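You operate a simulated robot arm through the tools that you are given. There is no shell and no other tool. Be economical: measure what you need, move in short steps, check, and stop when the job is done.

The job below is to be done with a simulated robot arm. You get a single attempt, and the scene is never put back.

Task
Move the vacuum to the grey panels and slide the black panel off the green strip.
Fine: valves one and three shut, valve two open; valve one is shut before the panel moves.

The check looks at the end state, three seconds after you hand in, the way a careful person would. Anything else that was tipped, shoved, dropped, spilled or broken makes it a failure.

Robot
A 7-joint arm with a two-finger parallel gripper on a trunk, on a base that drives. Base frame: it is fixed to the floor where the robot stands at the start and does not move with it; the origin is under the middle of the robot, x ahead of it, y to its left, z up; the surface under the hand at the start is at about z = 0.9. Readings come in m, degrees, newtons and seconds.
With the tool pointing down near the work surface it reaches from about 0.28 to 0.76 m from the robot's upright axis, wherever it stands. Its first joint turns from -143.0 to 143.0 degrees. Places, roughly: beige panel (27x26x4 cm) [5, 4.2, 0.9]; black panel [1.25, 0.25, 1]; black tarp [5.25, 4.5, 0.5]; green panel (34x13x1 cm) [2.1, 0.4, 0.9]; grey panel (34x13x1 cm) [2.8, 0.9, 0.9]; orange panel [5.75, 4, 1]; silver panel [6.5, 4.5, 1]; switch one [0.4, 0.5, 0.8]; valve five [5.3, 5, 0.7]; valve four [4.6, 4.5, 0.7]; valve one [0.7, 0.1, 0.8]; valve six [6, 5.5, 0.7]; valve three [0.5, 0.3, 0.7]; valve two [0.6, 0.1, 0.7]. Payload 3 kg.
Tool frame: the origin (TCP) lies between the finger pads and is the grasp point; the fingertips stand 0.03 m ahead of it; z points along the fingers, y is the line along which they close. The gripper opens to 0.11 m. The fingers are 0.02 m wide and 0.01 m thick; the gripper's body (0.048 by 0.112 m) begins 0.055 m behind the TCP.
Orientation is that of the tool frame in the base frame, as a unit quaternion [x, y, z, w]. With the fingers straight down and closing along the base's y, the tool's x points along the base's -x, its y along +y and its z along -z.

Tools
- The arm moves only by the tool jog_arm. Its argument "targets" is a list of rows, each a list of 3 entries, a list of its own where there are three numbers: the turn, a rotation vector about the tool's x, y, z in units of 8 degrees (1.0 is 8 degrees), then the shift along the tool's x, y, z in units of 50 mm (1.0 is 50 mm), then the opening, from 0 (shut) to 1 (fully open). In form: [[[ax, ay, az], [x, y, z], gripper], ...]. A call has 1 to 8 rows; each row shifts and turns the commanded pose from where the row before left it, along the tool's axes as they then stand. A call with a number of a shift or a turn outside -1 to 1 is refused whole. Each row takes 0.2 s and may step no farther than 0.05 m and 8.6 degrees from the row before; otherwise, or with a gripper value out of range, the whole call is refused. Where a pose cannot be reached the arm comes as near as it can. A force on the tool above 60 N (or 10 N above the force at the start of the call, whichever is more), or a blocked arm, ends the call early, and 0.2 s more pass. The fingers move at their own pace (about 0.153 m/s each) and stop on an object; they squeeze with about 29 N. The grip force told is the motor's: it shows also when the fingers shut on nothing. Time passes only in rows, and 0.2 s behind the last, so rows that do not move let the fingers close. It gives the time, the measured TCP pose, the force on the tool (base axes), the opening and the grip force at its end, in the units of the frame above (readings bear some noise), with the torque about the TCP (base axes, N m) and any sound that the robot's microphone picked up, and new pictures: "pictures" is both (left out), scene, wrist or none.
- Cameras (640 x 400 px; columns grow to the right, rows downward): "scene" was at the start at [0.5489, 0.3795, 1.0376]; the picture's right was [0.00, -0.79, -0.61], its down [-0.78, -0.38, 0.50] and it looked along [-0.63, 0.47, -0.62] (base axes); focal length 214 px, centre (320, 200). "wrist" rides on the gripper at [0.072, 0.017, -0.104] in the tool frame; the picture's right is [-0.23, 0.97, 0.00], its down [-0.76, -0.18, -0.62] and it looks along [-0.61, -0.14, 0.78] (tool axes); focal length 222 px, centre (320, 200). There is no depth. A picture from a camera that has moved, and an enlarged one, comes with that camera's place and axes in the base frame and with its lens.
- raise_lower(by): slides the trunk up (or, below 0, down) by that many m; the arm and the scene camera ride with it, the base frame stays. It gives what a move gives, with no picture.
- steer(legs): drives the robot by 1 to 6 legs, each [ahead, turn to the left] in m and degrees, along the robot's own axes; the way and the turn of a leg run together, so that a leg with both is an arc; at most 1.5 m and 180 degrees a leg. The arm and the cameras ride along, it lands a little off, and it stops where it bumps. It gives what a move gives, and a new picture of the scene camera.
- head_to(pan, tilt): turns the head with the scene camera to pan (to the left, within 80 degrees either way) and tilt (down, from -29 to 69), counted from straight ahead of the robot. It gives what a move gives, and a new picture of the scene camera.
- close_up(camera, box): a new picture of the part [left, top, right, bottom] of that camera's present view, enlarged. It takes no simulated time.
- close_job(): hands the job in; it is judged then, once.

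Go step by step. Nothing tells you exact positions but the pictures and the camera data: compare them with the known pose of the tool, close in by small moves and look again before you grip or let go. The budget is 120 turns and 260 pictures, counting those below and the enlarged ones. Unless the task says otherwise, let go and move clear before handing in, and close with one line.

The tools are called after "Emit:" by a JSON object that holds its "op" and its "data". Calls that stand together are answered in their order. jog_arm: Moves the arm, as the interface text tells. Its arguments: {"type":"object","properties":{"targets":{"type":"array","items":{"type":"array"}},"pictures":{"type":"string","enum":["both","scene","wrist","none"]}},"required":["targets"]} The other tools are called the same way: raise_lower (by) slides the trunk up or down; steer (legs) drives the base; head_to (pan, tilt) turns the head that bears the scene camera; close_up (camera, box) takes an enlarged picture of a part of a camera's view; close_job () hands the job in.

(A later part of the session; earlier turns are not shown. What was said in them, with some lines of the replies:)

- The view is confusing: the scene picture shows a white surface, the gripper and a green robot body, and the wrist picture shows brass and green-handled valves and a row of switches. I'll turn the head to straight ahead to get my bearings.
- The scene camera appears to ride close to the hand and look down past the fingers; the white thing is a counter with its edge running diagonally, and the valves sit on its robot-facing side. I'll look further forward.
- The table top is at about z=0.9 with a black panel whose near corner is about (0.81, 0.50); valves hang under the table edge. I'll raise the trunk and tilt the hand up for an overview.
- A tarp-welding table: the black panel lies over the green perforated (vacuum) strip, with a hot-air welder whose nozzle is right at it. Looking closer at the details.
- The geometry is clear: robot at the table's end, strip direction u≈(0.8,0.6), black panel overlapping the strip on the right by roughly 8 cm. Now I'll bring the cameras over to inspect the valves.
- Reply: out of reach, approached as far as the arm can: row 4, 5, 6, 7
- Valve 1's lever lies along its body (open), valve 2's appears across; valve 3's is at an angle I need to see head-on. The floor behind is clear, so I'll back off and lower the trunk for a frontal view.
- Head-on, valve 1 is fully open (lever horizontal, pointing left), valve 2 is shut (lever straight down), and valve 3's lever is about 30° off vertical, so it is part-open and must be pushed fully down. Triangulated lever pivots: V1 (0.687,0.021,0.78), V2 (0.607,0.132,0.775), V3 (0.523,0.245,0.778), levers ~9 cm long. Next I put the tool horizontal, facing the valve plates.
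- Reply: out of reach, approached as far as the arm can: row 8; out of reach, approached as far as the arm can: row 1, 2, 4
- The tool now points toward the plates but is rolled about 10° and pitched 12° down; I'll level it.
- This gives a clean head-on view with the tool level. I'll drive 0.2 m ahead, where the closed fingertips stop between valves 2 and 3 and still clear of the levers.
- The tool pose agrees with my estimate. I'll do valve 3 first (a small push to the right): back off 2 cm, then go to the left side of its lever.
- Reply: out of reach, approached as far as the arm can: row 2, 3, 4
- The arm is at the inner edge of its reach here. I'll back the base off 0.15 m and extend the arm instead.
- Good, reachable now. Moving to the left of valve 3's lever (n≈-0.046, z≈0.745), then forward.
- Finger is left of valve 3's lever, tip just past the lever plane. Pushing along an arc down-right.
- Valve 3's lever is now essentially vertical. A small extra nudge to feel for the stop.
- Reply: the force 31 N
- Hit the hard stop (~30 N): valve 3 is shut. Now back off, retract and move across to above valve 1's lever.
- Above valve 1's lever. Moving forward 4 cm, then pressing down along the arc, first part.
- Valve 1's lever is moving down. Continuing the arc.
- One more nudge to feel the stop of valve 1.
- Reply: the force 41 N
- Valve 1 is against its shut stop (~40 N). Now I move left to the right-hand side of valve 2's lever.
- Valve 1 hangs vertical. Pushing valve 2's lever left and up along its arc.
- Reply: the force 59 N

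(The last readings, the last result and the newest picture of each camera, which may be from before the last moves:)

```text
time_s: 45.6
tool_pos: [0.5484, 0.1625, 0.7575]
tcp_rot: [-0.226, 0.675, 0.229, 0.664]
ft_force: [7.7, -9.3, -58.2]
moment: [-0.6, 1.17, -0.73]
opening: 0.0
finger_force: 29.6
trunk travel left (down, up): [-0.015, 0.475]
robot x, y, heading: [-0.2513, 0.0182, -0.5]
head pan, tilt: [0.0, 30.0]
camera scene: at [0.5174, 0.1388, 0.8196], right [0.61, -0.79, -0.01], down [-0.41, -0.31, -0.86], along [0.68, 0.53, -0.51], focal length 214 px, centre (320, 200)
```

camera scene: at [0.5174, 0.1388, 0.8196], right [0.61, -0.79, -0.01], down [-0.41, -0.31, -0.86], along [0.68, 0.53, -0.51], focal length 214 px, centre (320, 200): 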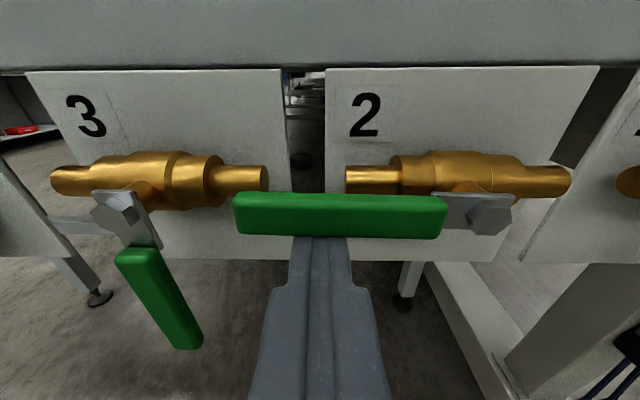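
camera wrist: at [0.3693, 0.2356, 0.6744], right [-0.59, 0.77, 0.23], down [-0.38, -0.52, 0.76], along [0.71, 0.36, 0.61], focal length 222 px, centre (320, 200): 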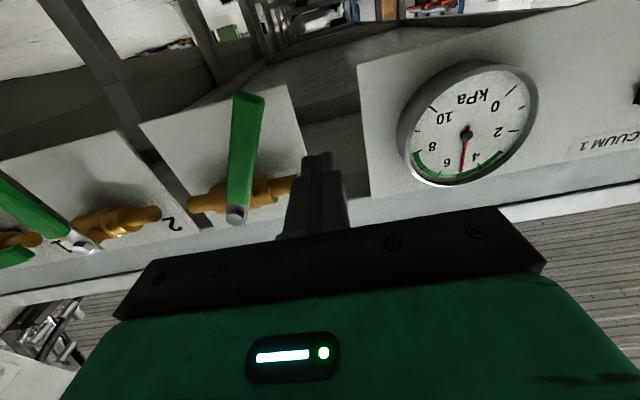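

Valve 2's lever is horizontal and at its stop. I'll drop off it, retract and back away to check all three plus the gauge.

Emit:
{"op": "jog_arm", "data": {"targets": [[[0, 0, 0], [0.4, 0, 0], 0], [[0, 0, 0], [0, 0, -1], 0], [[0, 0, 0], [0, 0, 0], 0]], "pictures": "none"}}

Emit:
{"op": "steer", "data": {"legs": [[-0.15, 0]]}}

Emit:
{"op": "close_up", "data": {"camera": "scene", "box": [160, 60, 640, 300]}}

```text
time_s: 46.4
tool_pos: [0.5072, 0.1326, 0.7471]
tcp_rot: [-0.227, 0.669, 0.23, 0.669]
ft_force: [-0.2, -1.3, 0.4]
moment: [0.0, 0.01, 0.01]
opening: 0.0
finger_force: 28.9
trunk travel left (down, up): [-0.015, 0.475]
robot x, y, heading: [-0.253, 0.0229, -0.3]
head pan, tilt: [0.0, 30.0]
```

```text
time_s: 47.8
tool_pos: [0.3543, 0.1339, 0.7454]
tcp_rot: [-0.227, 0.67, 0.229, 0.669]
ft_force: [1.2, -0.8, -0.4]
moment: [-0.01, -0.02, 0.01]
opening: 0.0
finger_force: 29.2
trunk travel left (down, up): [-0.015, 0.475]
robot x, y, heading: [-0.4056, 0.0158, -0.4]
head pan, tilt: [0.0, 30.0]
camera scene: at [0.3224, 0.1093, 0.8081], right [0.61, -0.79, 0.0], down [-0.4, -0.3, -0.87], along [0.68, 0.53, -0.5], focal length 214 px, centre (320, 200)
```

scene: 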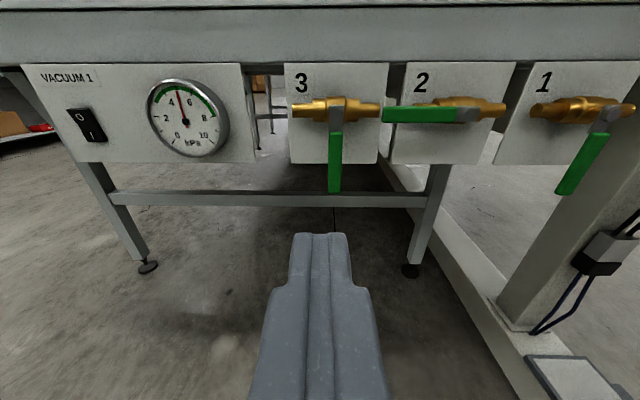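

```text
1.33 times, centred on (400, 180) of scene
camera zoom: at [0.3224, 0.1093, 0.8081], right [0.61, -0.79, 0.0], down [-0.4, -0.3, -0.87], along [0.68, 0.53, -0.5], focal length 286 px, centre (213, 227)
```

zoom: 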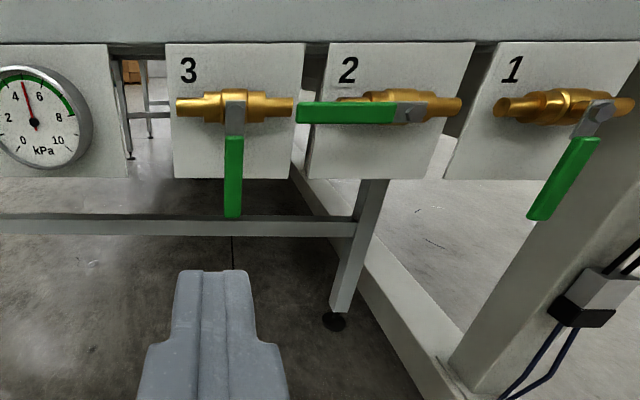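

Confirmed: valves 1 and 3 shut, valve 2 open, vacuum still in the green. Now the panel: I'll raise the trunk, tip the tool back down and get a view of the table.

Emit:
{"op": "raise_lower", "data": {"by": 0.47}}

Emit:
{"op": "jog_arm", "data": {"targets": [[[0, 1, 0], [0, 0, 0], 1], [[0, 1, 0], [0, 0, 0], 1], [[0, 1, 0], [0, 0, 0], 1], [[0, 1, 0], [0, 0, 0], 1], [[0, 1, 0], [0, 0, 0], 1], [[0, 1, 0], [0, 0, 0], 1]], "pictures": "none"}}

Emit:
{"op": "head_to", "data": {"pan": 0, "tilt": 0}}

```text
refused: 0.47 is not a number from -0.4 to 0.4
```

```text
time_s: 49.2
tool_pos: [0.3548, 0.1335, 0.7462]
tcp_rot: [-0.301, 0.884, 0.116, 0.339]
ft_force: [0.4, 0.4, 0.2]
moment: [0.03, -0.02, -0.02]
opening: 0.11
finger_force: 0.2
trunk travel left (down, up): [-0.015, 0.475]
robot x, y, heading: [-0.404, 0.0181, -0.4]
head pan, tilt: [0.0, 30.0]
```

```text
time_s: 50.1
tool_pos: [0.3549, 0.133, 0.7457]
tcp_rot: [-0.301, 0.884, 0.118, 0.338]
ft_force: [-0.1, 0.2, 0.0]
moment: [-0.03, 0.02, 0.02]
opening: 0.1099
finger_force: 0.0
trunk travel left (down, up): [-0.015, 0.475]
robot x, y, heading: [-0.4062, 0.0229, -0.3]
head pan, tilt: [0.0, 0.0]
camera scene: at [0.3972, 0.167, 0.8506], right [0.61, -0.79, 0.0], down [-0.59, -0.45, -0.67], along [0.53, 0.41, -0.74], focal length 214 px, centre (320, 200)
```

scene: 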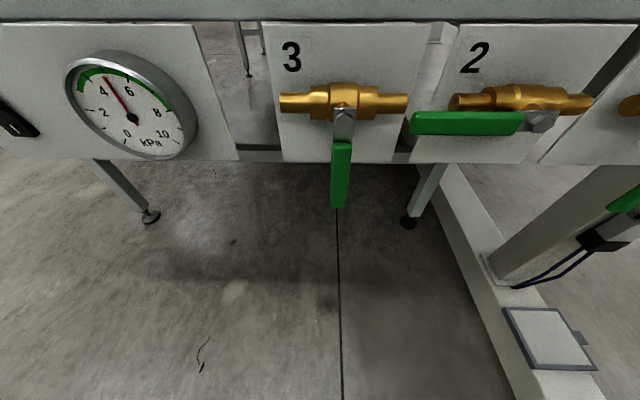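

Trunk raise is limited to 0.4 per call; doing that, then looking at the panel and back at my own trunk.

Emit:
{"op": "raise_lower", "data": {"by": 0.4}}

Emit:
{"op": "head_to", "data": {"pan": 0, "tilt": 69}}

Emit:
{"op": "head_to", "data": {"pan": 0, "tilt": -5}}

```text
time_s: 54.0
tool_pos: [0.3547, 0.134, 1.1461]
tcp_rot: [-0.301, 0.884, 0.117, 0.338]
ft_force: [0.0, 0.7, -0.8]
moment: [-0.03, 0.0, -0.04]
opening: 0.11
finger_force: 0.0
trunk travel left (down, up): [-0.415, 0.075]
robot x, y, heading: [-0.4062, 0.0162, -0.4]
head pan, tilt: [0.0, 0.0]
```

```text
time_s: 55.4
tool_pos: [0.3547, 0.1335, 1.1469]
tcp_rot: [-0.3, 0.884, 0.116, 0.339]
ft_force: [-0.7, -0.2, -1.3]
moment: [-0.01, 0.0, 0.01]
opening: 0.1101
finger_force: 0.0
trunk travel left (down, up): [-0.415, 0.075]
robot x, y, heading: [-0.4053, 0.0224, -0.3]
head pan, tilt: [0.0, 68.8]
camera scene: at [0.3208, 0.1079, 1.2093], right [0.61, -0.79, 0.0], down [-0.71, -0.55, 0.45], along [-0.36, -0.27, -0.89], focal length 214 px, centre (320, 200)
```

scene: 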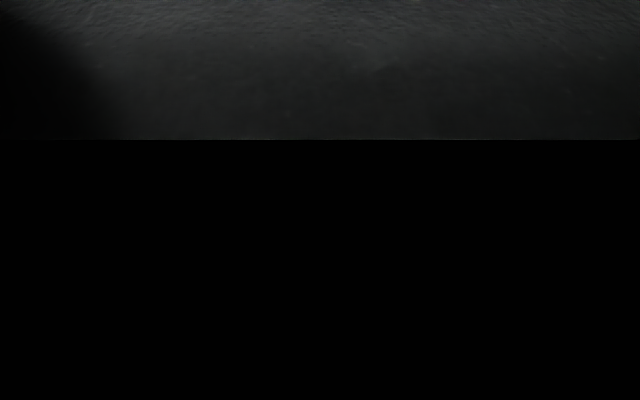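

```text
time_s: 56.8
tool_pos: [0.3544, 0.133, 1.1454]
tcp_rot: [-0.301, 0.884, 0.117, 0.339]
ft_force: [0.4, -0.6, 0.6]
moment: [0.02, 0.0, 0.01]
opening: 0.1101
finger_force: 0.1
trunk travel left (down, up): [-0.415, 0.075]
robot x, y, heading: [-0.4052, 0.0225, -0.4]
head pan, tilt: [0.0, -5.0]
camera scene: at [0.4008, 0.1695, 1.2577], right [0.61, -0.79, 0.0], down [-0.54, -0.42, -0.73], along [0.58, 0.45, -0.68], focal length 214 px, centre (320, 200)
```

scene: 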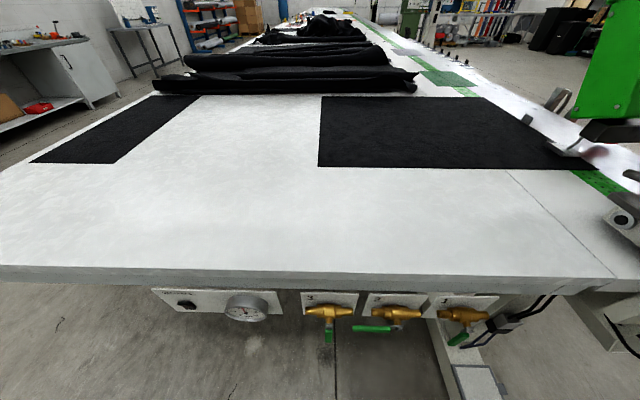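

Emit:
{"op": "close_up", "data": {"camera": "scene", "box": [440, 60, 640, 210]}}

Emit:
{"op": "close_up", "data": {"camera": "scene", "box": [300, 60, 480, 130]}}

```text
2.67 times, centred on (540, 135) of scene
camera zoom: at [0.4008, 0.1695, 1.2577], right [0.61, -0.79, 0.0], down [-0.54, -0.42, -0.73], along [0.58, 0.45, -0.68], focal length 572 px, centre (-267, 373)
```

zoom: 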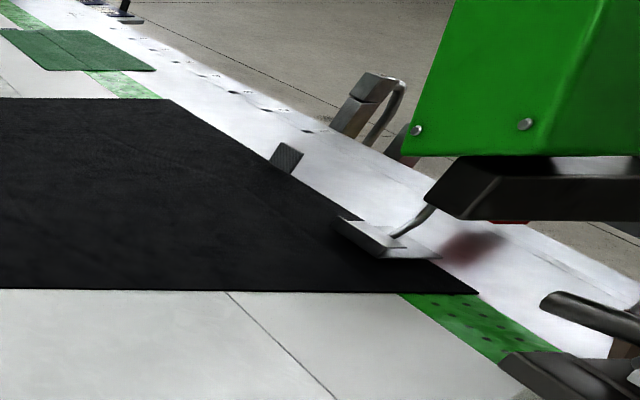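

```text
3.56 times, centred on (390, 95) of scene
camera zoom: at [0.4008, 0.1695, 1.2577], right [0.61, -0.79, 0.0], down [-0.54, -0.42, -0.73], along [0.58, 0.45, -0.68], focal length 763 px, centre (71, 573)
```

zoom: 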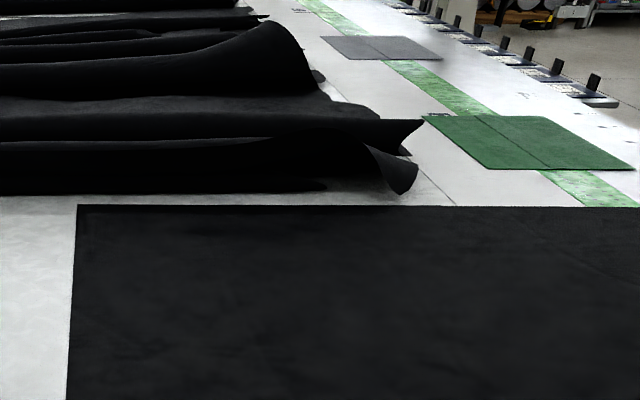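

Panel bounds in table axes (u along strip, n to the left): u 0.955–1.583, n −0.894 to −0.08; strip lies at n −0.807 to −0.885. Pressing near the front-left part and pulling diagonally left-and-toward-me passes through the panel's centre, so it should translate without turning. First I drive closer with the hand high.

Emit:
{"op": "steer", "data": {"legs": [[0, 7], [0.7, 0]]}}

```text
time_s: 61.3
tool_pos: [1.0378, 0.2975, 1.1463]
tcp_rot: [-0.351, 0.865, 0.137, 0.332]
ft_force: [0.2, 0.6, -0.1]
moment: [-0.02, 0.0, -0.01]
opening: 0.11
finger_force: 0.1
trunk travel left (down, up): [-0.415, 0.075]
robot x, y, heading: [0.2948, 0.0997, 6.2]
head pan, tilt: [0.0, -5.0]
camera scene: at [1.0806, 0.3381, 1.2576], right [0.7, -0.72, 0.0], down [-0.49, -0.47, -0.73], along [0.52, 0.51, -0.68], focal length 214 px, centre (320, 200)
```

scene: 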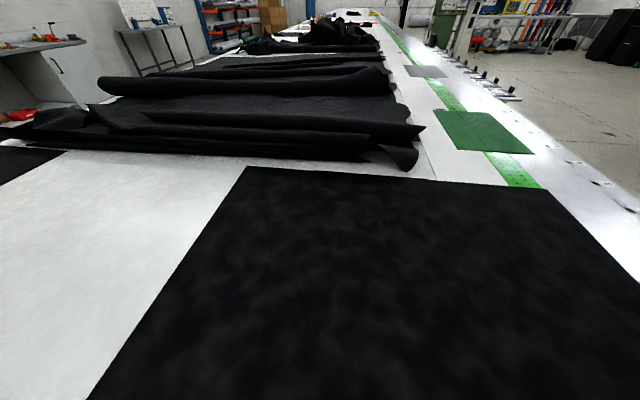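

Now over the panel. I'll shift left along the tool's y to the press point and turn the tool straight down.

Emit:
{"op": "jog_arm", "data": {"targets": [[[0, 0, 0], [0, 0.75, 0], 1], [[0, 0, 0], [0, 0.75, 0], 1], [[0, 0, 0], [0, 0.75, 0], 1], [[0, 0, 0], [0, 0.75, 0], 1], [[0, 0, 0], [0, 0.75, 0], 1], [[0, 0, 0], [0, 0.75, 0], 1], [[0, 0, 0], [0, 0, 0], 1]], "pictures": "none"}}

Emit:
{"op": "jog_arm", "data": {"targets": [[[0, 1, 0], [0, 0, 0], 1], [[0, 1, 0], [0, 0, 0], 1], [[0, 1, 0], [0, 0, 0], 1], [[0, 1, 0], [0, 0, 0], 1], [[0, 1, 0], [0, 0, 0], 1], [[0, 0.25, 0], [0, 0, 0], 1], [[0, 0, 0], [0, 0, 0], 1]], "pictures": "scene"}}

```text
time_s: 62.9
tool_pos: [0.8795, 0.4603, 1.1448]
tcp_rot: [-0.351, 0.865, 0.137, 0.331]
ft_force: [-0.7, -0.4, -0.7]
moment: [0.01, -0.03, -0.01]
opening: 0.11
finger_force: 0.1
trunk travel left (down, up): [-0.415, 0.075]
robot x, y, heading: [0.2958, 0.0973, 6.1]
head pan, tilt: [0.0, -5.0]
```

```text
time_s: 64.5
tool_pos: [0.8819, 0.4575, 1.1463]
tcp_rot: [-0.376, 0.927, 0.0, -0.001]
ft_force: [0.2, -0.6, 0.6]
moment: [0.01, 0.01, -0.02]
opening: 0.1102
finger_force: 0.0
trunk travel left (down, up): [-0.415, 0.075]
robot x, y, heading: [0.2969, 0.0983, 6.1]
head pan, tilt: [0.0, -5.0]
camera scene: at [0.9657, 0.5403, 1.1899], right [0.7, -0.72, 0.0], down [-0.71, -0.69, -0.09], along [0.06, 0.06, -1.0], focal length 214 px, centre (320, 200)
```

scene: 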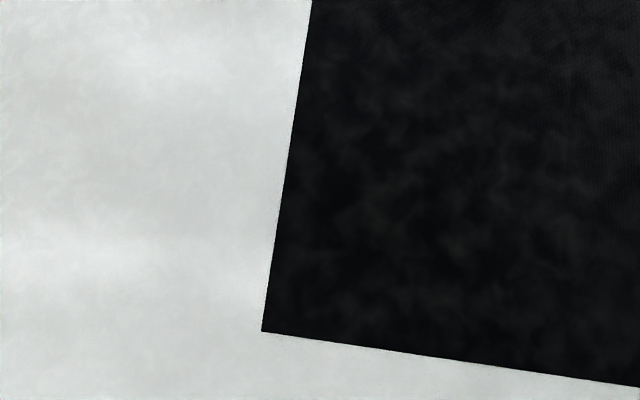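

Tool is straight down; panel corner measured again at (0.81, 0.494). Shifting a bit further in on the panel and descending to about 1.5 cm above it.

Emit:
{"op": "jog_arm", "data": {"targets": [[[0, 0, 0], [-0.31, -0.51, 0], 1], [[0, 0, 0], [-0.31, -0.51, 0], 1], [[0, 0, 0], [0, 0, 0.8], 1], [[0, 0, 0], [0, 0, 0.8], 1], [[0, 0, 0], [0, 0, 0.8], 1], [[0, 0, 0], [0, 0, 0.8], 1], [[0, 0, 0], [0, 0, 0.7], 1], [[0, 0, 0], [0, 0, 0], 1]], "pictures": "none"}}

Emit:
{"op": "head_to", "data": {"pan": 0, "tilt": 25}}

```text
time_s: 66.3
tool_pos: [0.9196, 0.4351, 0.9565]
tcp_rot: [-0.377, 0.926, 0.002, 0.001]
ft_force: [-0.2, 0.0, -0.1]
moment: [0.01, 0.03, -0.02]
opening: 0.11
finger_force: 0.0
out of reach, approached as far as the arm can: row 2, 6, 7
trunk travel left (down, up): [-0.415, 0.075]
robot x, y, heading: [0.2991, 0.0982, 6.4]
head pan, tilt: [0.0, -5.0]
```

```text
time_s: 67.2
tool_pos: [0.9207, 0.4348, 0.9569]
tcp_rot: [-0.376, 0.927, 0.002, 0.001]
ft_force: [0.2, 0.3, 0.3]
moment: [0.02, -0.01, 0.0]
opening: 0.1103
finger_force: 0.1
trunk travel left (down, up): [-0.415, 0.075]
robot x, y, heading: [0.294, 0.0946, 6.3]
head pan, tilt: [0.0, 25.0]
camera scene: at [0.9696, 0.4834, 0.9955], right [0.7, -0.72, -0.01], down [-0.65, -0.63, 0.42], along [-0.3, -0.29, -0.91], focal length 214 px, centre (320, 200)
```

scene: 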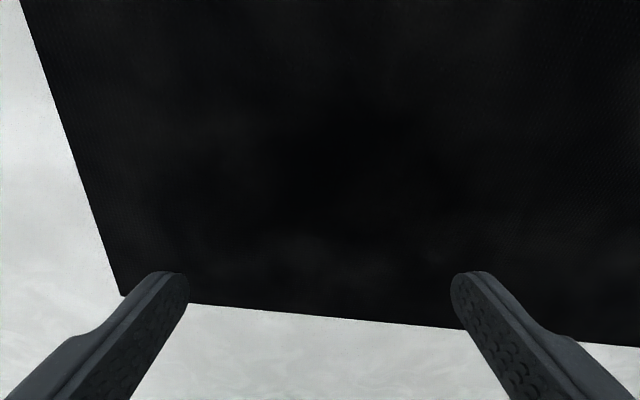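

At the reach edge with the trunk this high; I'll lift the hand a little and lower the trunk 0.12 m.

Emit:
{"op": "jog_arm", "data": {"targets": [[[0, 0, 0], [0, 0, -0.9], 1], [[0, 0, 0], [0, 0, -0.9], 1], [[0, 0, 0], [0, 0, -0.6], 1]], "pictures": "none"}}

Emit:
{"op": "raise_lower", "data": {"by": -0.12}}

```text
time_s: 68.0
tool_pos: [0.92, 0.4311, 1.0764]
tcp_rot: [-0.376, 0.927, 0.001, -0.001]
ft_force: [-0.7, -1.0, 1.0]
moment: [-0.01, 0.01, -0.01]
opening: 0.1099
finger_force: 0.0
trunk travel left (down, up): [-0.415, 0.075]
robot x, y, heading: [0.2986, 0.0966, 6.1]
head pan, tilt: [0.0, 25.0]
```

```text
time_s: 69.5
tool_pos: [0.9203, 0.4311, 0.9554]
tcp_rot: [-0.376, 0.926, 0.001, -0.001]
ft_force: [-0.8, -0.4, -0.1]
moment: [-0.01, -0.01, -0.01]
opening: 0.11
finger_force: 0.1
trunk travel left (down, up): [-0.295, 0.195]
robot x, y, heading: [0.2995, 0.0973, 5.8]
head pan, tilt: [0.0, 25.0]
```

Emit:
{"op": "jog_arm", "data": {"targets": [[[0, 0, 0], [0, 0, 0.4], 1], [[0, 0, 0], [0, 0, 0.05], 1], [[0, 0, 0], [0, 0, 0], 1]], "pictures": "scene"}}

```text
time_s: 70.3
tool_pos: [0.9203, 0.4312, 0.9334]
tcp_rot: [-0.376, 0.927, 0.001, 0.001]
ft_force: [-6.8, -4.7, 18.4]
moment: [-0.98, -0.53, -0.49]
opening: 0.1094
finger_force: 0.0
trunk travel left (down, up): [-0.295, 0.195]
robot x, y, heading: [0.2922, 0.1011, 6.3]
head pan, tilt: [0.0, 25.0]
camera scene: at [0.9696, 0.4787, 0.973], right [0.7, -0.72, 0.0], down [-0.65, -0.63, 0.42], along [-0.3, -0.29, -0.91], focal length 214 px, centre (320, 200)
```

scene: 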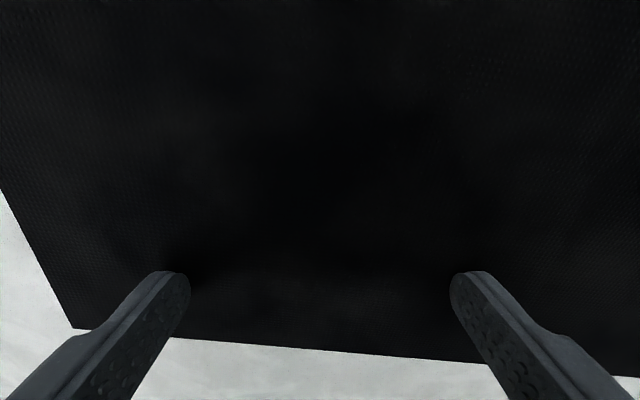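

Contact at 18 N, but borne mostly by the right finger. I'll roll about 0.5° to share the load and add a touch of pressure.

Emit:
{"op": "jog_arm", "data": {"targets": [[[0.06, 0, 0], [0, 0, 0.02], 1], [[0, 0, 0], [0, 0, 0], 1]], "pictures": "none"}}

```text
time_s: 70.9
tool_pos: [0.9203, 0.4308, 0.933]
tcp_rot: [-0.376, 0.927, -0.001, 0.003]
ft_force: [1.6, -3.4, 39.5]
moment: [1.47, 1.65, 0.17]
opening: 0.1085
finger_force: 0.0
trunk travel left (down, up): [-0.295, 0.195]
robot x, y, heading: [0.2987, 0.097, 6.2]
head pan, tilt: [0.0, 25.0]
```

Emit:
{"op": "jog_arm", "data": {"targets": [[[-0.03, 0, 0], [0, 0, -0.01], 1], [[0, 0, 0], [0, 0, 0], 1]], "pictures": "none"}}

```text
time_s: 71.5
tool_pos: [0.9212, 0.4298, 0.9324]
tcp_rot: [-0.377, 0.926, 0.0, 0.002]
ft_force: [4.6, 1.3, 38.7]
moment: [1.19, 1.13, -0.52]
opening: 0.1085
finger_force: 0.1
trunk travel left (down, up): [-0.295, 0.195]
robot x, y, heading: [0.2946, 0.093, 6.3]
head pan, tilt: [0.0, 25.0]
```

Load is shared well enough at ~38 N. A short first drag (about 2.7 cm diagonally left/toward me).

Emit:
{"op": "jog_arm", "data": {"targets": [[[0, 0, 0], [0.15, 0.22, 0], 1], [[0, 0, 0], [0.15, 0.22, 0], 1], [[0, 0, 0], [0, 0, 0], 1]], "pictures": "scene"}}

```text
time_s: 72.3
tool_pos: [0.8934, 0.4349, 0.9338]
tcp_rot: [-0.376, 0.927, -0.001, 0.001]
ft_force: [10.3, -2.4, 42.5]
moment: [0.81, 0.69, -0.35]
opening: 0.1052
finger_force: 0.0
trunk travel left (down, up): [-0.295, 0.195]
robot x, y, heading: [0.2978, 0.096, 6.0]
head pan, tilt: [0.0, 25.0]
camera scene: at [0.9434, 0.4837, 0.9728], right [0.7, -0.72, 0.0], down [-0.65, -0.63, 0.42], along [-0.3, -0.29, -0.91], focal length 214 px, centre (320, 200)
```

scene: 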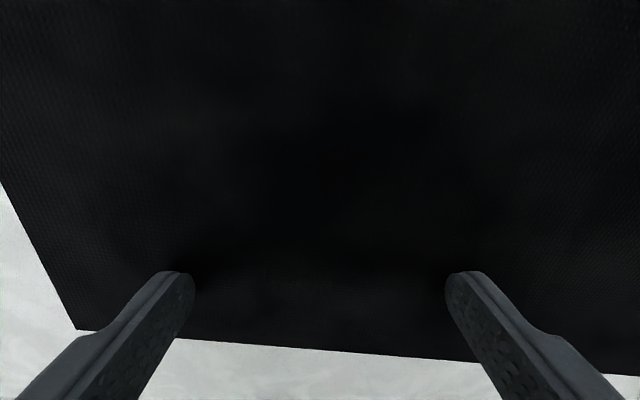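

The panel corner stayed fixed relative to the fingers, so the panel is following. Continuing.

Emit:
{"op": "jog_arm", "data": {"targets": [[[0, 0, 0], [0.15, 0.22, 0], 1], [[0, 0, 0], [0.15, 0.22, 0], 1], [[0, 0, 0], [0.15, 0.22, 0], 1], [[0, 0, 0], [0.15, 0.22, 0], 1], [[0, 0, 0], [0.15, 0.22, 0], 1], [[0, 0, 0], [0.15, 0.22, 0], 1], [[0, 0, 0], [0, 0, 0], 1]], "pictures": "scene"}}

```text
time_s: 73.9
tool_pos: [0.816, 0.452, 0.9339]
tcp_rot: [-0.377, 0.926, 0.001, 0.0]
ft_force: [6.3, -3.7, 38.6]
moment: [0.4, 0.33, -0.46]
opening: 0.1054
finger_force: 0.0
trunk travel left (down, up): [-0.295, 0.195]
robot x, y, heading: [0.2933, 0.0957, 6.3]
head pan, tilt: [0.0, 25.0]
camera scene: at [0.8653, 0.5002, 0.9727], right [0.7, -0.72, 0.0], down [-0.65, -0.63, 0.42], along [-0.3, -0.29, -0.91], focal length 214 px, centre (320, 200)
```

scene: 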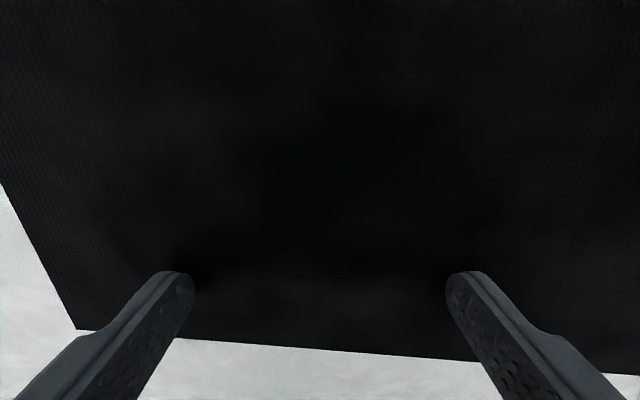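

Tracking perfectly; about 8 cm left so far, 7 to 8 cm more to go.

Emit:
{"op": "jog_arm", "data": {"targets": [[[0, 0, 0], [0.13, 0.24, 0], 1], [[0, 0, 0], [0.13, 0.24, 0], 1], [[0, 0, 0], [0.13, 0.24, 0], 1], [[0, 0, 0], [0.13, 0.24, 0], 1], [[0, 0, 0], [0.13, 0.24, 0], 1], [[0, 0, 0], [0.13, 0.24, 0], 1], [[0, 0, 0], [0.1, 0.22, 0], 1], [[0, 0, 0], [0, 0, 0], 1]], "pictures": "scene"}}

```text
time_s: 75.1
tool_pos: [0.7537, 0.4701, 0.9348]
tcp_rot: [-0.375, 0.927, 0.0, 0.004]
ft_force: [-0.9, -3.8, 23.9]
moment: [0.77, 1.04, 0.1]
opening: 0.1087
finger_force: 0.0
trunk travel left (down, up): [-0.295, 0.195]
robot x, y, heading: [0.3003, 0.0974, 6.4]
head pan, tilt: [0.0, 25.0]
stopped in row 5: the force on the tool passed its limit at 64 N (the readings are from after the stop); the commanded pose is now the measured one
camera scene: at [0.8035, 0.5197, 0.9733], right [0.69, -0.72, 0.0], down [-0.65, -0.63, 0.42], along [-0.3, -0.29, -0.91], focal length 214 px, centre (320, 200)
```

scene: 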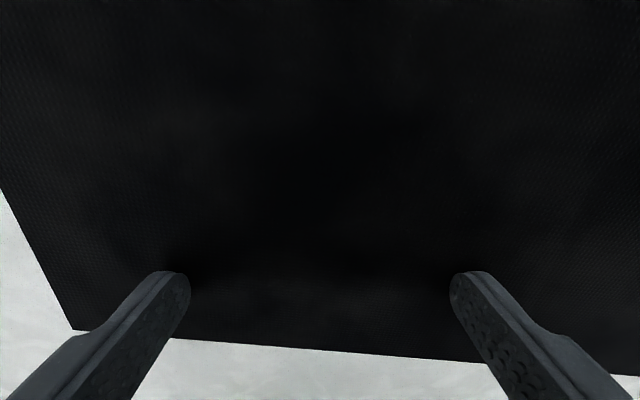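

The move stopped on force, but the panel should already be ~13 cm left, about 4 cm clear of the strip. I'll lift straight up and look.

Emit:
{"op": "jog_arm", "data": {"targets": [[[0, 0, 0], [0, 0, -0.5], 1], [[0, 0, 0], [0, 0, -0.9], 1], [[0, 0, 0], [0, 0, -0.9], 1], [[0, 0, 0], [0, 0, -0.9], 1], [[0, 0, 0], [0, 0, -0.9], 1], [[0, 0, 0], [0, 0, -0.9], 1]], "pictures": "none"}}

Emit:
{"op": "head_to", "data": {"pan": -35, "tilt": -29}}

```text
time_s: 76.5
tool_pos: [0.7457, 0.4686, 1.1631]
tcp_rot: [-0.374, 0.928, 0.002, 0.002]
ft_force: [1.4, -3.7, 0.6]
moment: [0.3, 0.13, -0.03]
opening: 0.1101
finger_force: 0.0
out of reach, approached as far as the arm can: row 6
trunk travel left (down, up): [-0.295, 0.195]
robot x, y, heading: [0.2982, 0.0939, 6.4]
head pan, tilt: [0.0, 25.0]
```

```text
time_s: 77.8
tool_pos: [0.7445, 0.4725, 1.1602]
tcp_rot: [-0.375, 0.927, 0.0, 0.002]
ft_force: [0.0, 0.1, -0.6]
moment: [-0.02, -0.01, -0.01]
opening: 0.1099
finger_force: 0.1
trunk travel left (down, up): [-0.295, 0.195]
robot x, y, heading: [0.2952, 0.0993, 6.1]
head pan, tilt: [-35.0, -28.6]
camera scene: at [0.8778, 0.5496, 1.2368], right [0.57, -0.59, 0.57], down [-0.44, -0.81, -0.39], along [0.7, -0.03, -0.72], focal length 214 px, centre (320, 200)
```

scene: 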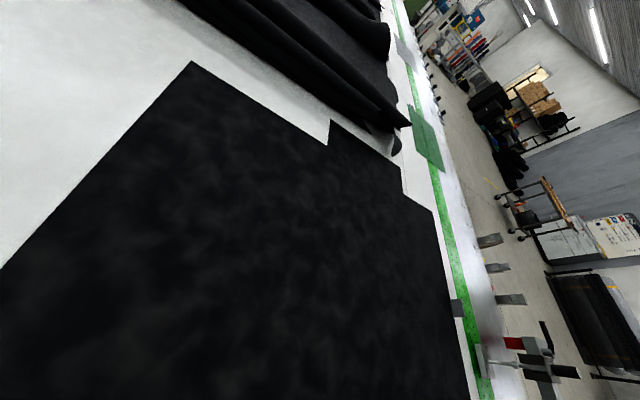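

The panel is off the strip, but something black appears behind its far edge. Zooming in.

Emit:
{"op": "close_up", "data": {"camera": "scene", "box": [290, 80, 490, 240]}}

Emit:
{"op": "close_up", "data": {"camera": "scene", "box": [390, 240, 590, 400]}}

```text
2.50 times, centred on (390, 160) of scene
camera zoom: at [0.8778, 0.5496, 1.2368], right [0.57, -0.59, 0.57], down [-0.44, -0.81, -0.39], along [0.7, -0.03, -0.72], focal length 536 px, centre (145, 300)
```

zoom: 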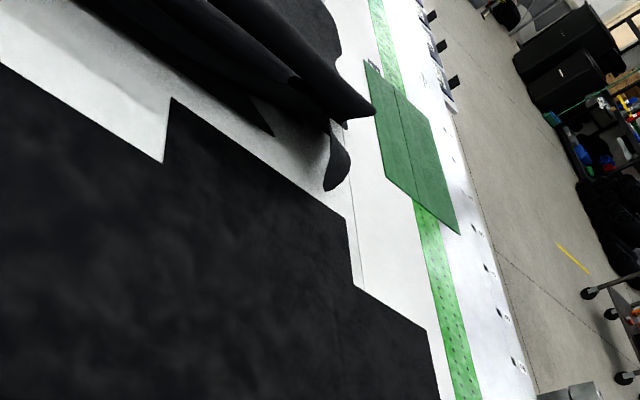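

```text
2.50 times, centred on (490, 320) of scene
camera zoom: at [0.8778, 0.5496, 1.2368], right [0.57, -0.59, 0.57], down [-0.44, -0.81, -0.39], along [0.7, -0.03, -0.72], focal length 536 px, centre (-105, -100)
```

zoom: 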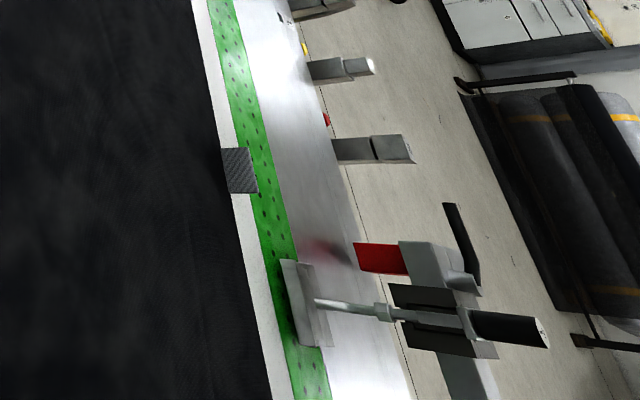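

The panel's right edge is clear, but there is a small grey tab by its right edge reaching toward the strip; I need to see what that is.

Emit:
{"op": "close_up", "data": {"camera": "scene", "box": [440, 280, 520, 330]}}

Emit:
{"op": "head_to", "data": {"pan": -50, "tilt": -10}}

```text
8.00 times, centred on (480, 305) of scene
camera zoom: at [0.8778, 0.5496, 1.2368], right [0.57, -0.59, 0.57], down [-0.44, -0.81, -0.39], along [0.7, -0.03, -0.72], focal length 1716 px, centre (-960, -640)
```

zoom: 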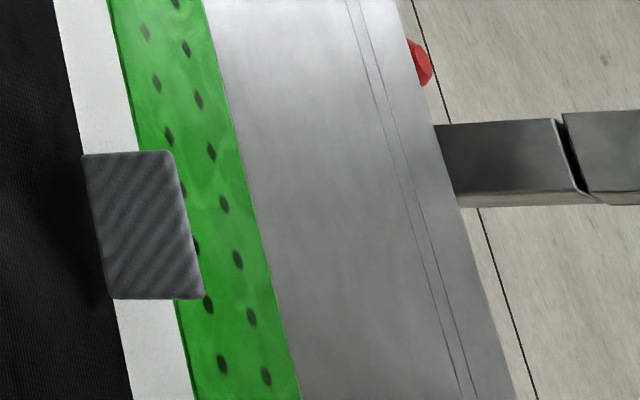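

```text
time_s: 78.6
tool_pos: [0.7455, 0.4716, 1.1593]
tcp_rot: [-0.375, 0.927, 0.0, 0.001]
ft_force: [0.3, -0.3, -0.7]
moment: [0.01, -0.03, 0.03]
opening: 0.11
finger_force: 0.0
trunk travel left (down, up): [-0.295, 0.195]
robot x, y, heading: [0.2969, 0.0969, 6.3]
head pan, tilt: [-50.0, -10.0]
camera scene: at [0.8781, 0.5137, 1.2376], right [0.44, -0.46, 0.77], down [-0.62, -0.78, -0.12], along [0.65, -0.42, -0.63], focal length 214 px, centre (320, 200)
```

scene: 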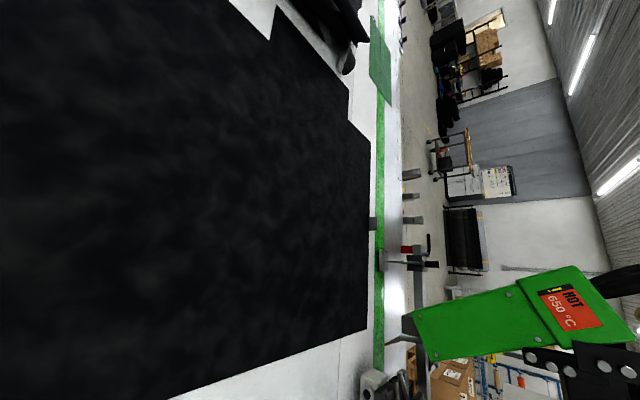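

The tab looks like a grip tab standing up at the panel's edge, leaning outward; to be safe I'll slide the panel another ~5 cm left so even that is well clear. Descending again.

Emit:
{"op": "jog_arm", "data": {"targets": [[[0, 0, 0], [0, 0, 0.9], 1], [[0, 0, 0], [0, 0, 0.9], 1], [[0, 0, 0], [0, 0, 0.9], 1], [[0, 0, 0], [0, 0, 0.9], 1], [[0, 0, 0], [0, 0, 0.5], 1], [[0, 0, 0], [0, 0, 0], 1]], "pictures": "none"}}

Emit:
{"op": "head_to", "data": {"pan": 0, "tilt": 25}}

```text
time_s: 80.0
tool_pos: [0.7462, 0.472, 0.9531]
tcp_rot: [-0.374, 0.927, 0.0, 0.002]
ft_force: [0.4, 0.8, 0.5]
moment: [0.01, 0.03, -0.01]
opening: 0.1102
finger_force: 0.1
trunk travel left (down, up): [-0.295, 0.195]
robot x, y, heading: [0.2927, 0.0971, 6.1]
head pan, tilt: [-50.0, -10.0]
```

```text
time_s: 81.2
tool_pos: [0.747, 0.4708, 0.9531]
tcp_rot: [-0.375, 0.927, 0.0, 0.003]
ft_force: [-0.2, 0.4, -0.2]
moment: [0.03, -0.03, 0.02]
opening: 0.1101
finger_force: 0.0
trunk travel left (down, up): [-0.295, 0.195]
robot x, y, heading: [0.2982, 0.0984, 6.4]
head pan, tilt: [0.0, 25.0]
camera scene: at [0.7953, 0.5201, 0.992], right [0.7, -0.72, 0.0], down [-0.65, -0.63, 0.42], along [-0.3, -0.29, -0.91], focal length 214 px, centre (320, 200)
```

scene: 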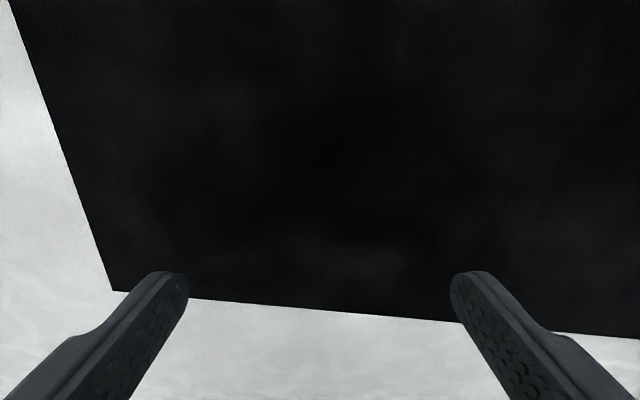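

Emit:
{"op": "jog_arm", "data": {"targets": [[[0, 0, 0], [-0.4, -0.2, 0], 1], [[0, 0, 0], [0, 0, 0.38], 1], [[0, 0, 0], [0, 0, 0.04], 1], [[0, 0, 0], [0, 0, 0], 1]], "pictures": "scene"}}

```text
time_s: 82.2
tool_pos: [0.77, 0.4768, 0.9325]
tcp_rot: [-0.374, 0.927, 0.0, 0.002]
ft_force: [0.5, -0.2, 6.0]
moment: [0.24, 0.27, -0.04]
opening: 0.1099
finger_force: 0.0
trunk travel left (down, up): [-0.295, 0.195]
robot x, y, heading: [0.2944, 0.0927, 6.3]
head pan, tilt: [0.0, 25.0]
camera scene: at [0.8193, 0.5254, 0.9732], right [0.7, -0.72, 0.0], down [-0.65, -0.63, 0.42], along [-0.3, -0.29, -0.91], focal length 214 px, centre (320, 200)
```

scene: 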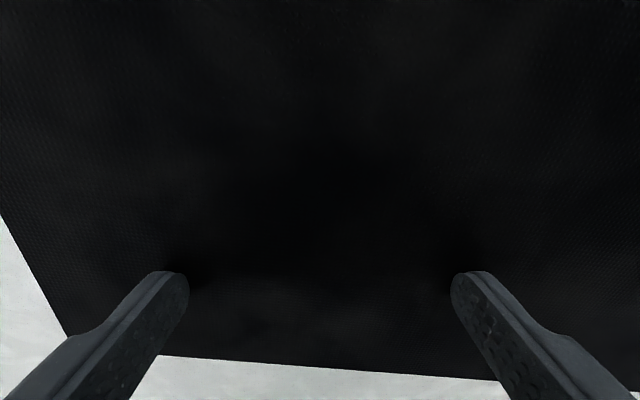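

Emit:
{"op": "jog_arm", "data": {"targets": [[[-0.03, 0, 0], [0, 0, 0.03], 1], [[0, 0, 0], [0, 0, 0], 1]], "pictures": "none"}}

```text
time_s: 82.8
tool_pos: [0.7704, 0.4772, 0.9342]
tcp_rot: [-0.375, 0.927, 0.003, 0.003]
ft_force: [2.3, -0.3, 33.4]
moment: [-1.29, -1.0, 0.04]
opening: 0.1098
finger_force: 0.1
trunk travel left (down, up): [-0.295, 0.195]
robot x, y, heading: [0.2969, 0.0973, 6.2]
head pan, tilt: [0.0, 25.0]
```

Emit:
{"op": "jog_arm", "data": {"targets": [[[0.015, 0, 0], [0.19, 0.3, 0], 1], [[0, 0, 0], [0.19, 0.3, 0], 1], [[0, 0, 0], [0.19, 0.3, 0], 1], [[0, 0, 0], [0.15, 0.3, 0], 1], [[0, 0, 0], [0, 0, 0], 1]], "pictures": "scene"}}

```text
time_s: 83.3
tool_pos: [0.7449, 0.485, 0.9348]
tcp_rot: [-0.374, 0.927, 0.002, 0.005]
ft_force: [-5.6, 0.3, 21.2]
moment: [-0.02, 0.43, -0.28]
opening: 0.1098
finger_force: 0.0
trunk travel left (down, up): [-0.295, 0.195]
robot x, y, heading: [0.2969, 0.0949, 6.2]
head pan, tilt: [0.0, 25.0]
stopped in row 2: the force on the tool passed its limit at 64 N (the readings are from after the stop); the commanded pose is now the measured one
camera scene: at [0.792, 0.533, 0.9737], right [0.69, -0.72, 0.0], down [-0.66, -0.63, 0.41], along [-0.3, -0.29, -0.91], focal length 214 px, centre (320, 200)
```

scene: 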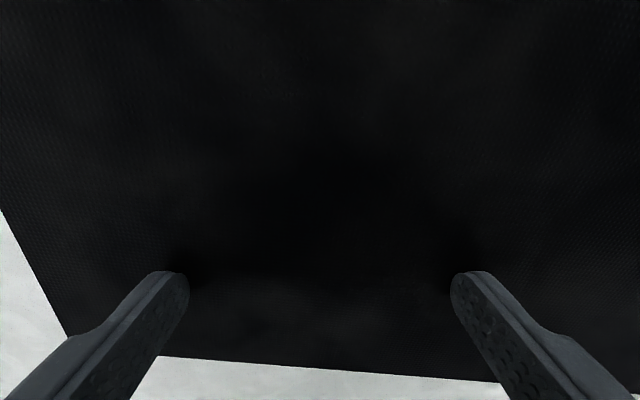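

It followed another ~2.5 cm. Now with 21 N of pressure, a slower sideways drag.

Emit:
{"op": "jog_arm", "data": {"targets": [[[0, 0, 0], [0.03, 0.12, 0], 1], [[0, 0, 0], [0.03, 0.12, 0], 1], [[0, 0, 0], [0.03, 0.12, 0], 1], [[0, 0, 0], [0.03, 0.12, 0], 1], [[0, 0, 0], [0.03, 0.12, 0], 1], [[0, 0, 0], [0, 0, 0], 1]], "pictures": "scene"}}

```text
time_s: 84.7
tool_pos: [0.7169, 0.501, 0.9335]
tcp_rot: [-0.375, 0.927, 0.002, 0.003]
ft_force: [3.3, -3.6, 18.2]
moment: [0.03, 0.28, 0.31]
opening: 0.1079
finger_force: 0.1
trunk travel left (down, up): [-0.295, 0.195]
robot x, y, heading: [0.296, 0.093, 5.9]
head pan, tilt: [0.0, 25.0]
camera scene: at [0.7662, 0.5485, 0.9735], right [0.69, -0.72, 0.0], down [-0.66, -0.63, 0.41], along [-0.3, -0.29, -0.91], focal length 214 px, centre (320, 200)
```

scene: 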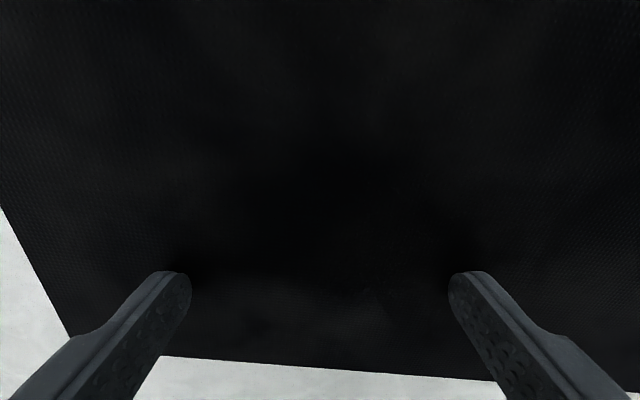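

Another 3 cm, about 18 cm left in total. Lifting off and inspecting.

Emit:
{"op": "jog_arm", "data": {"targets": [[[0, 0, 0], [0, 0, -0.5], 1], [[0, 0, 0], [0, 0, -0.9], 1], [[0, 0, 0], [0, 0, -0.9], 1], [[0, 0, 0], [0, 0, -0.9], 1], [[0, 0, 0], [0, 0, -0.9], 1]], "pictures": "none"}}

Emit:
{"op": "raise_lower", "data": {"by": 0.19}}

Emit:
{"op": "head_to", "data": {"pan": -35, "tilt": -29}}

Emit:
{"op": "close_up", "data": {"camera": "scene", "box": [340, 200, 540, 360]}}

```text
time_s: 85.9
tool_pos: [0.7122, 0.5018, 1.1234]
tcp_rot: [-0.375, 0.927, -0.001, 0.005]
ft_force: [-2.5, 2.8, -0.2]
moment: [-0.18, -0.19, 0.08]
opening: 0.1102
finger_force: 0.0
out of reach, approached as far as the arm can: row 5
trunk travel left (down, up): [-0.295, 0.195]
robot x, y, heading: [0.2954, 0.1017, 6.1]
head pan, tilt: [0.0, 25.0]
```

```text
time_s: 88.0
tool_pos: [0.7156, 0.4987, 1.3115]
tcp_rot: [-0.373, 0.928, 0.001, 0.004]
ft_force: [-0.1, 0.4, -0.3]
moment: [0.03, 0.05, -0.01]
opening: 0.1099
finger_force: 0.0
trunk travel left (down, up): [-0.485, 0.005]
robot x, y, heading: [0.2978, 0.0948, 6.3]
head pan, tilt: [0.0, 25.0]
```

```text
time_s: 89.2
tool_pos: [0.7153, 0.499, 1.3124]
tcp_rot: [-0.375, 0.927, 0.001, 0.004]
ft_force: [-0.5, -0.3, 0.6]
moment: [-0.01, -0.07, -0.01]
opening: 0.1102
finger_force: 0.1
trunk travel left (down, up): [-0.485, 0.005]
robot x, y, heading: [0.2985, 0.0968, 6.0]
head pan, tilt: [-35.0, -28.6]
camera scene: at [0.8484, 0.5748, 1.3899], right [0.56, -0.59, 0.57], down [-0.44, -0.8, -0.4], along [0.7, -0.03, -0.71], focal length 214 px, centre (320, 200)
```

scene: 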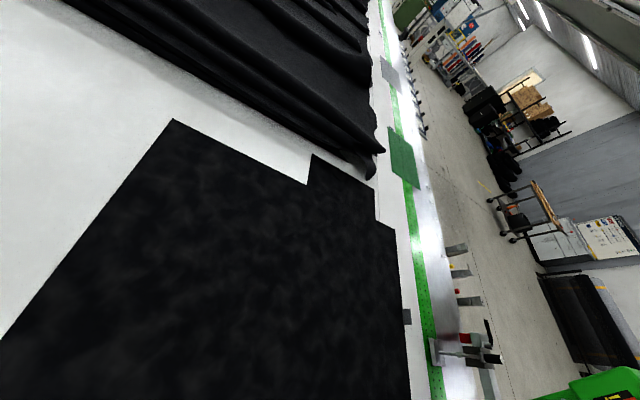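

```text
2.50 times, centred on (440, 280) of scene
camera zoom: at [0.8484, 0.5748, 1.3899], right [0.56, -0.59, 0.57], down [-0.44, -0.8, -0.4], along [0.7, -0.03, -0.71], focal length 536 px, centre (20, 0)
```

zoom: 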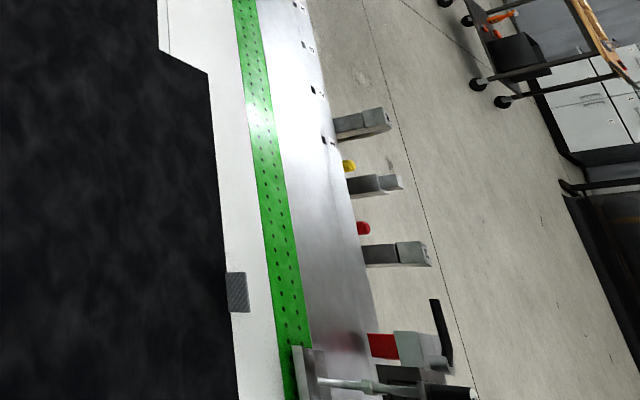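

The panel and its tab are now fully off the strip; the black patch at the far end stayed put (it was lying underneath). I'll back away and check the valves once more.

Emit:
{"op": "steer", "data": {"legs": [[-0.6, 0]]}}

Emit:
{"op": "head_to", "data": {"pan": -10, "tilt": -29}}

```text
time_s: 92.7
tool_pos: [0.1035, 0.4343, 1.3126]
tcp_rot: [-0.377, 0.926, 0.0, 0.004]
ft_force: [-0.6, -0.5, 0.6]
moment: [-0.03, -0.06, 0.04]
opening: 0.1096
finger_force: 0.1
trunk travel left (down, up): [-0.485, 0.005]
robot x, y, heading: [-0.3093, 0.0335, 6.5]
head pan, tilt: [-35.0, -28.6]
camera scene: at [0.2372, 0.5105, 1.39], right [0.57, -0.59, 0.57], down [-0.43, -0.81, -0.4], along [0.7, -0.02, -0.71], focal length 214 px, centre (320, 200)
```

scene: 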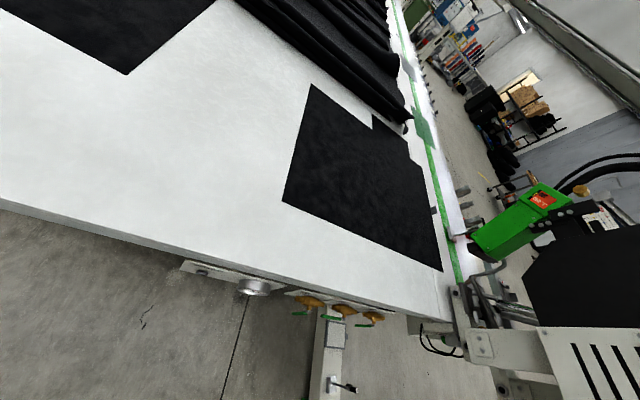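

```text
time_s: 93.6
tool_pos: [0.1047, 0.4336, 1.3126]
tcp_rot: [-0.377, 0.926, 0.001, 0.004]
ft_force: [0.2, 0.3, 0.1]
moment: [-0.04, -0.01, 0.01]
opening: 0.11
finger_force: 0.1
trunk travel left (down, up): [-0.485, 0.005]
robot x, y, heading: [-0.3088, 0.0294, 6.6]
head pan, tilt: [-10.0, -28.6]
camera scene: at [0.2187, 0.5297, 1.3793], right [0.69, -0.71, 0.18], down [-0.57, -0.67, -0.48], along [0.46, 0.23, -0.86], focal length 214 px, centre (320, 200)
```

scene: 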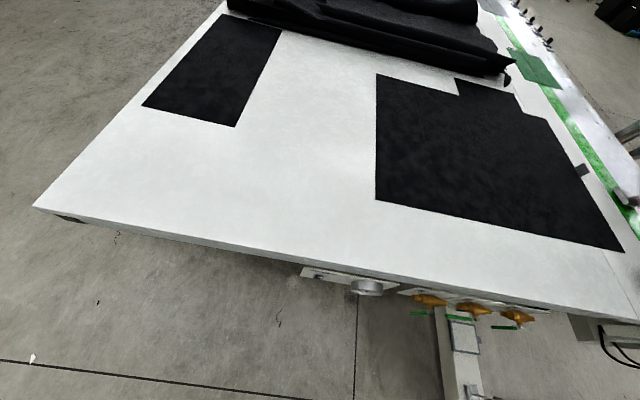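

The valve levers look different from here; zooming to check.

Emit:
{"op": "close_up", "data": {"camera": "scene", "box": [390, 270, 560, 360]}}

Emit:
{"op": "close_up", "data": {"camera": "scene", "box": [480, 120, 640, 270]}}

```text
3.76 times, centred on (475, 315) of scene
camera zoom: at [0.2187, 0.5297, 1.3793], right [0.69, -0.71, 0.18], down [-0.57, -0.67, -0.48], along [0.46, 0.23, -0.86], focal length 807 px, centre (-264, -233)
```

zoom: 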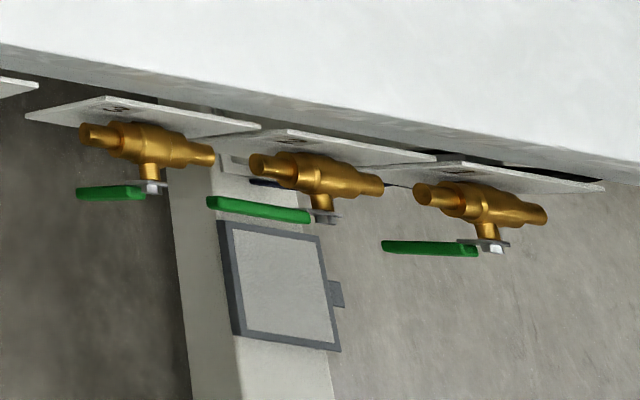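

```text
2.67 times, centred on (560, 195) of scene
camera zoom: at [0.2187, 0.5297, 1.3793], right [0.69, -0.71, 0.18], down [-0.57, -0.67, -0.48], along [0.46, 0.23, -0.86], focal length 572 px, centre (-320, 213)
```

zoom: 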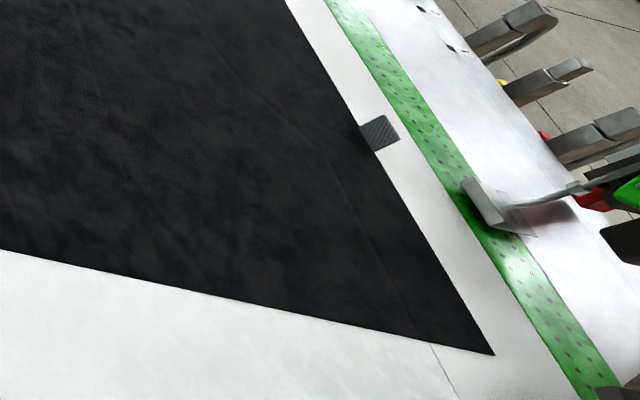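

Seen from this angle, "down" points left in the picture: valve 1's and valve 3's levers point straight down (shut) and valve 2's lies along its body (open). The panel and its tab are fully clear of the green strip, and the hand is clear of everything, so I'm handing in.

Emit:
{"op": "close_job", "data": {}}

```text
The job is handed in.
```

The job is handed in: valves one and three are shut and valve two is open, so the vacuum is on the grey panels. Valve one was shut before the black panel moved, and the panel now lies fully off the green strip.
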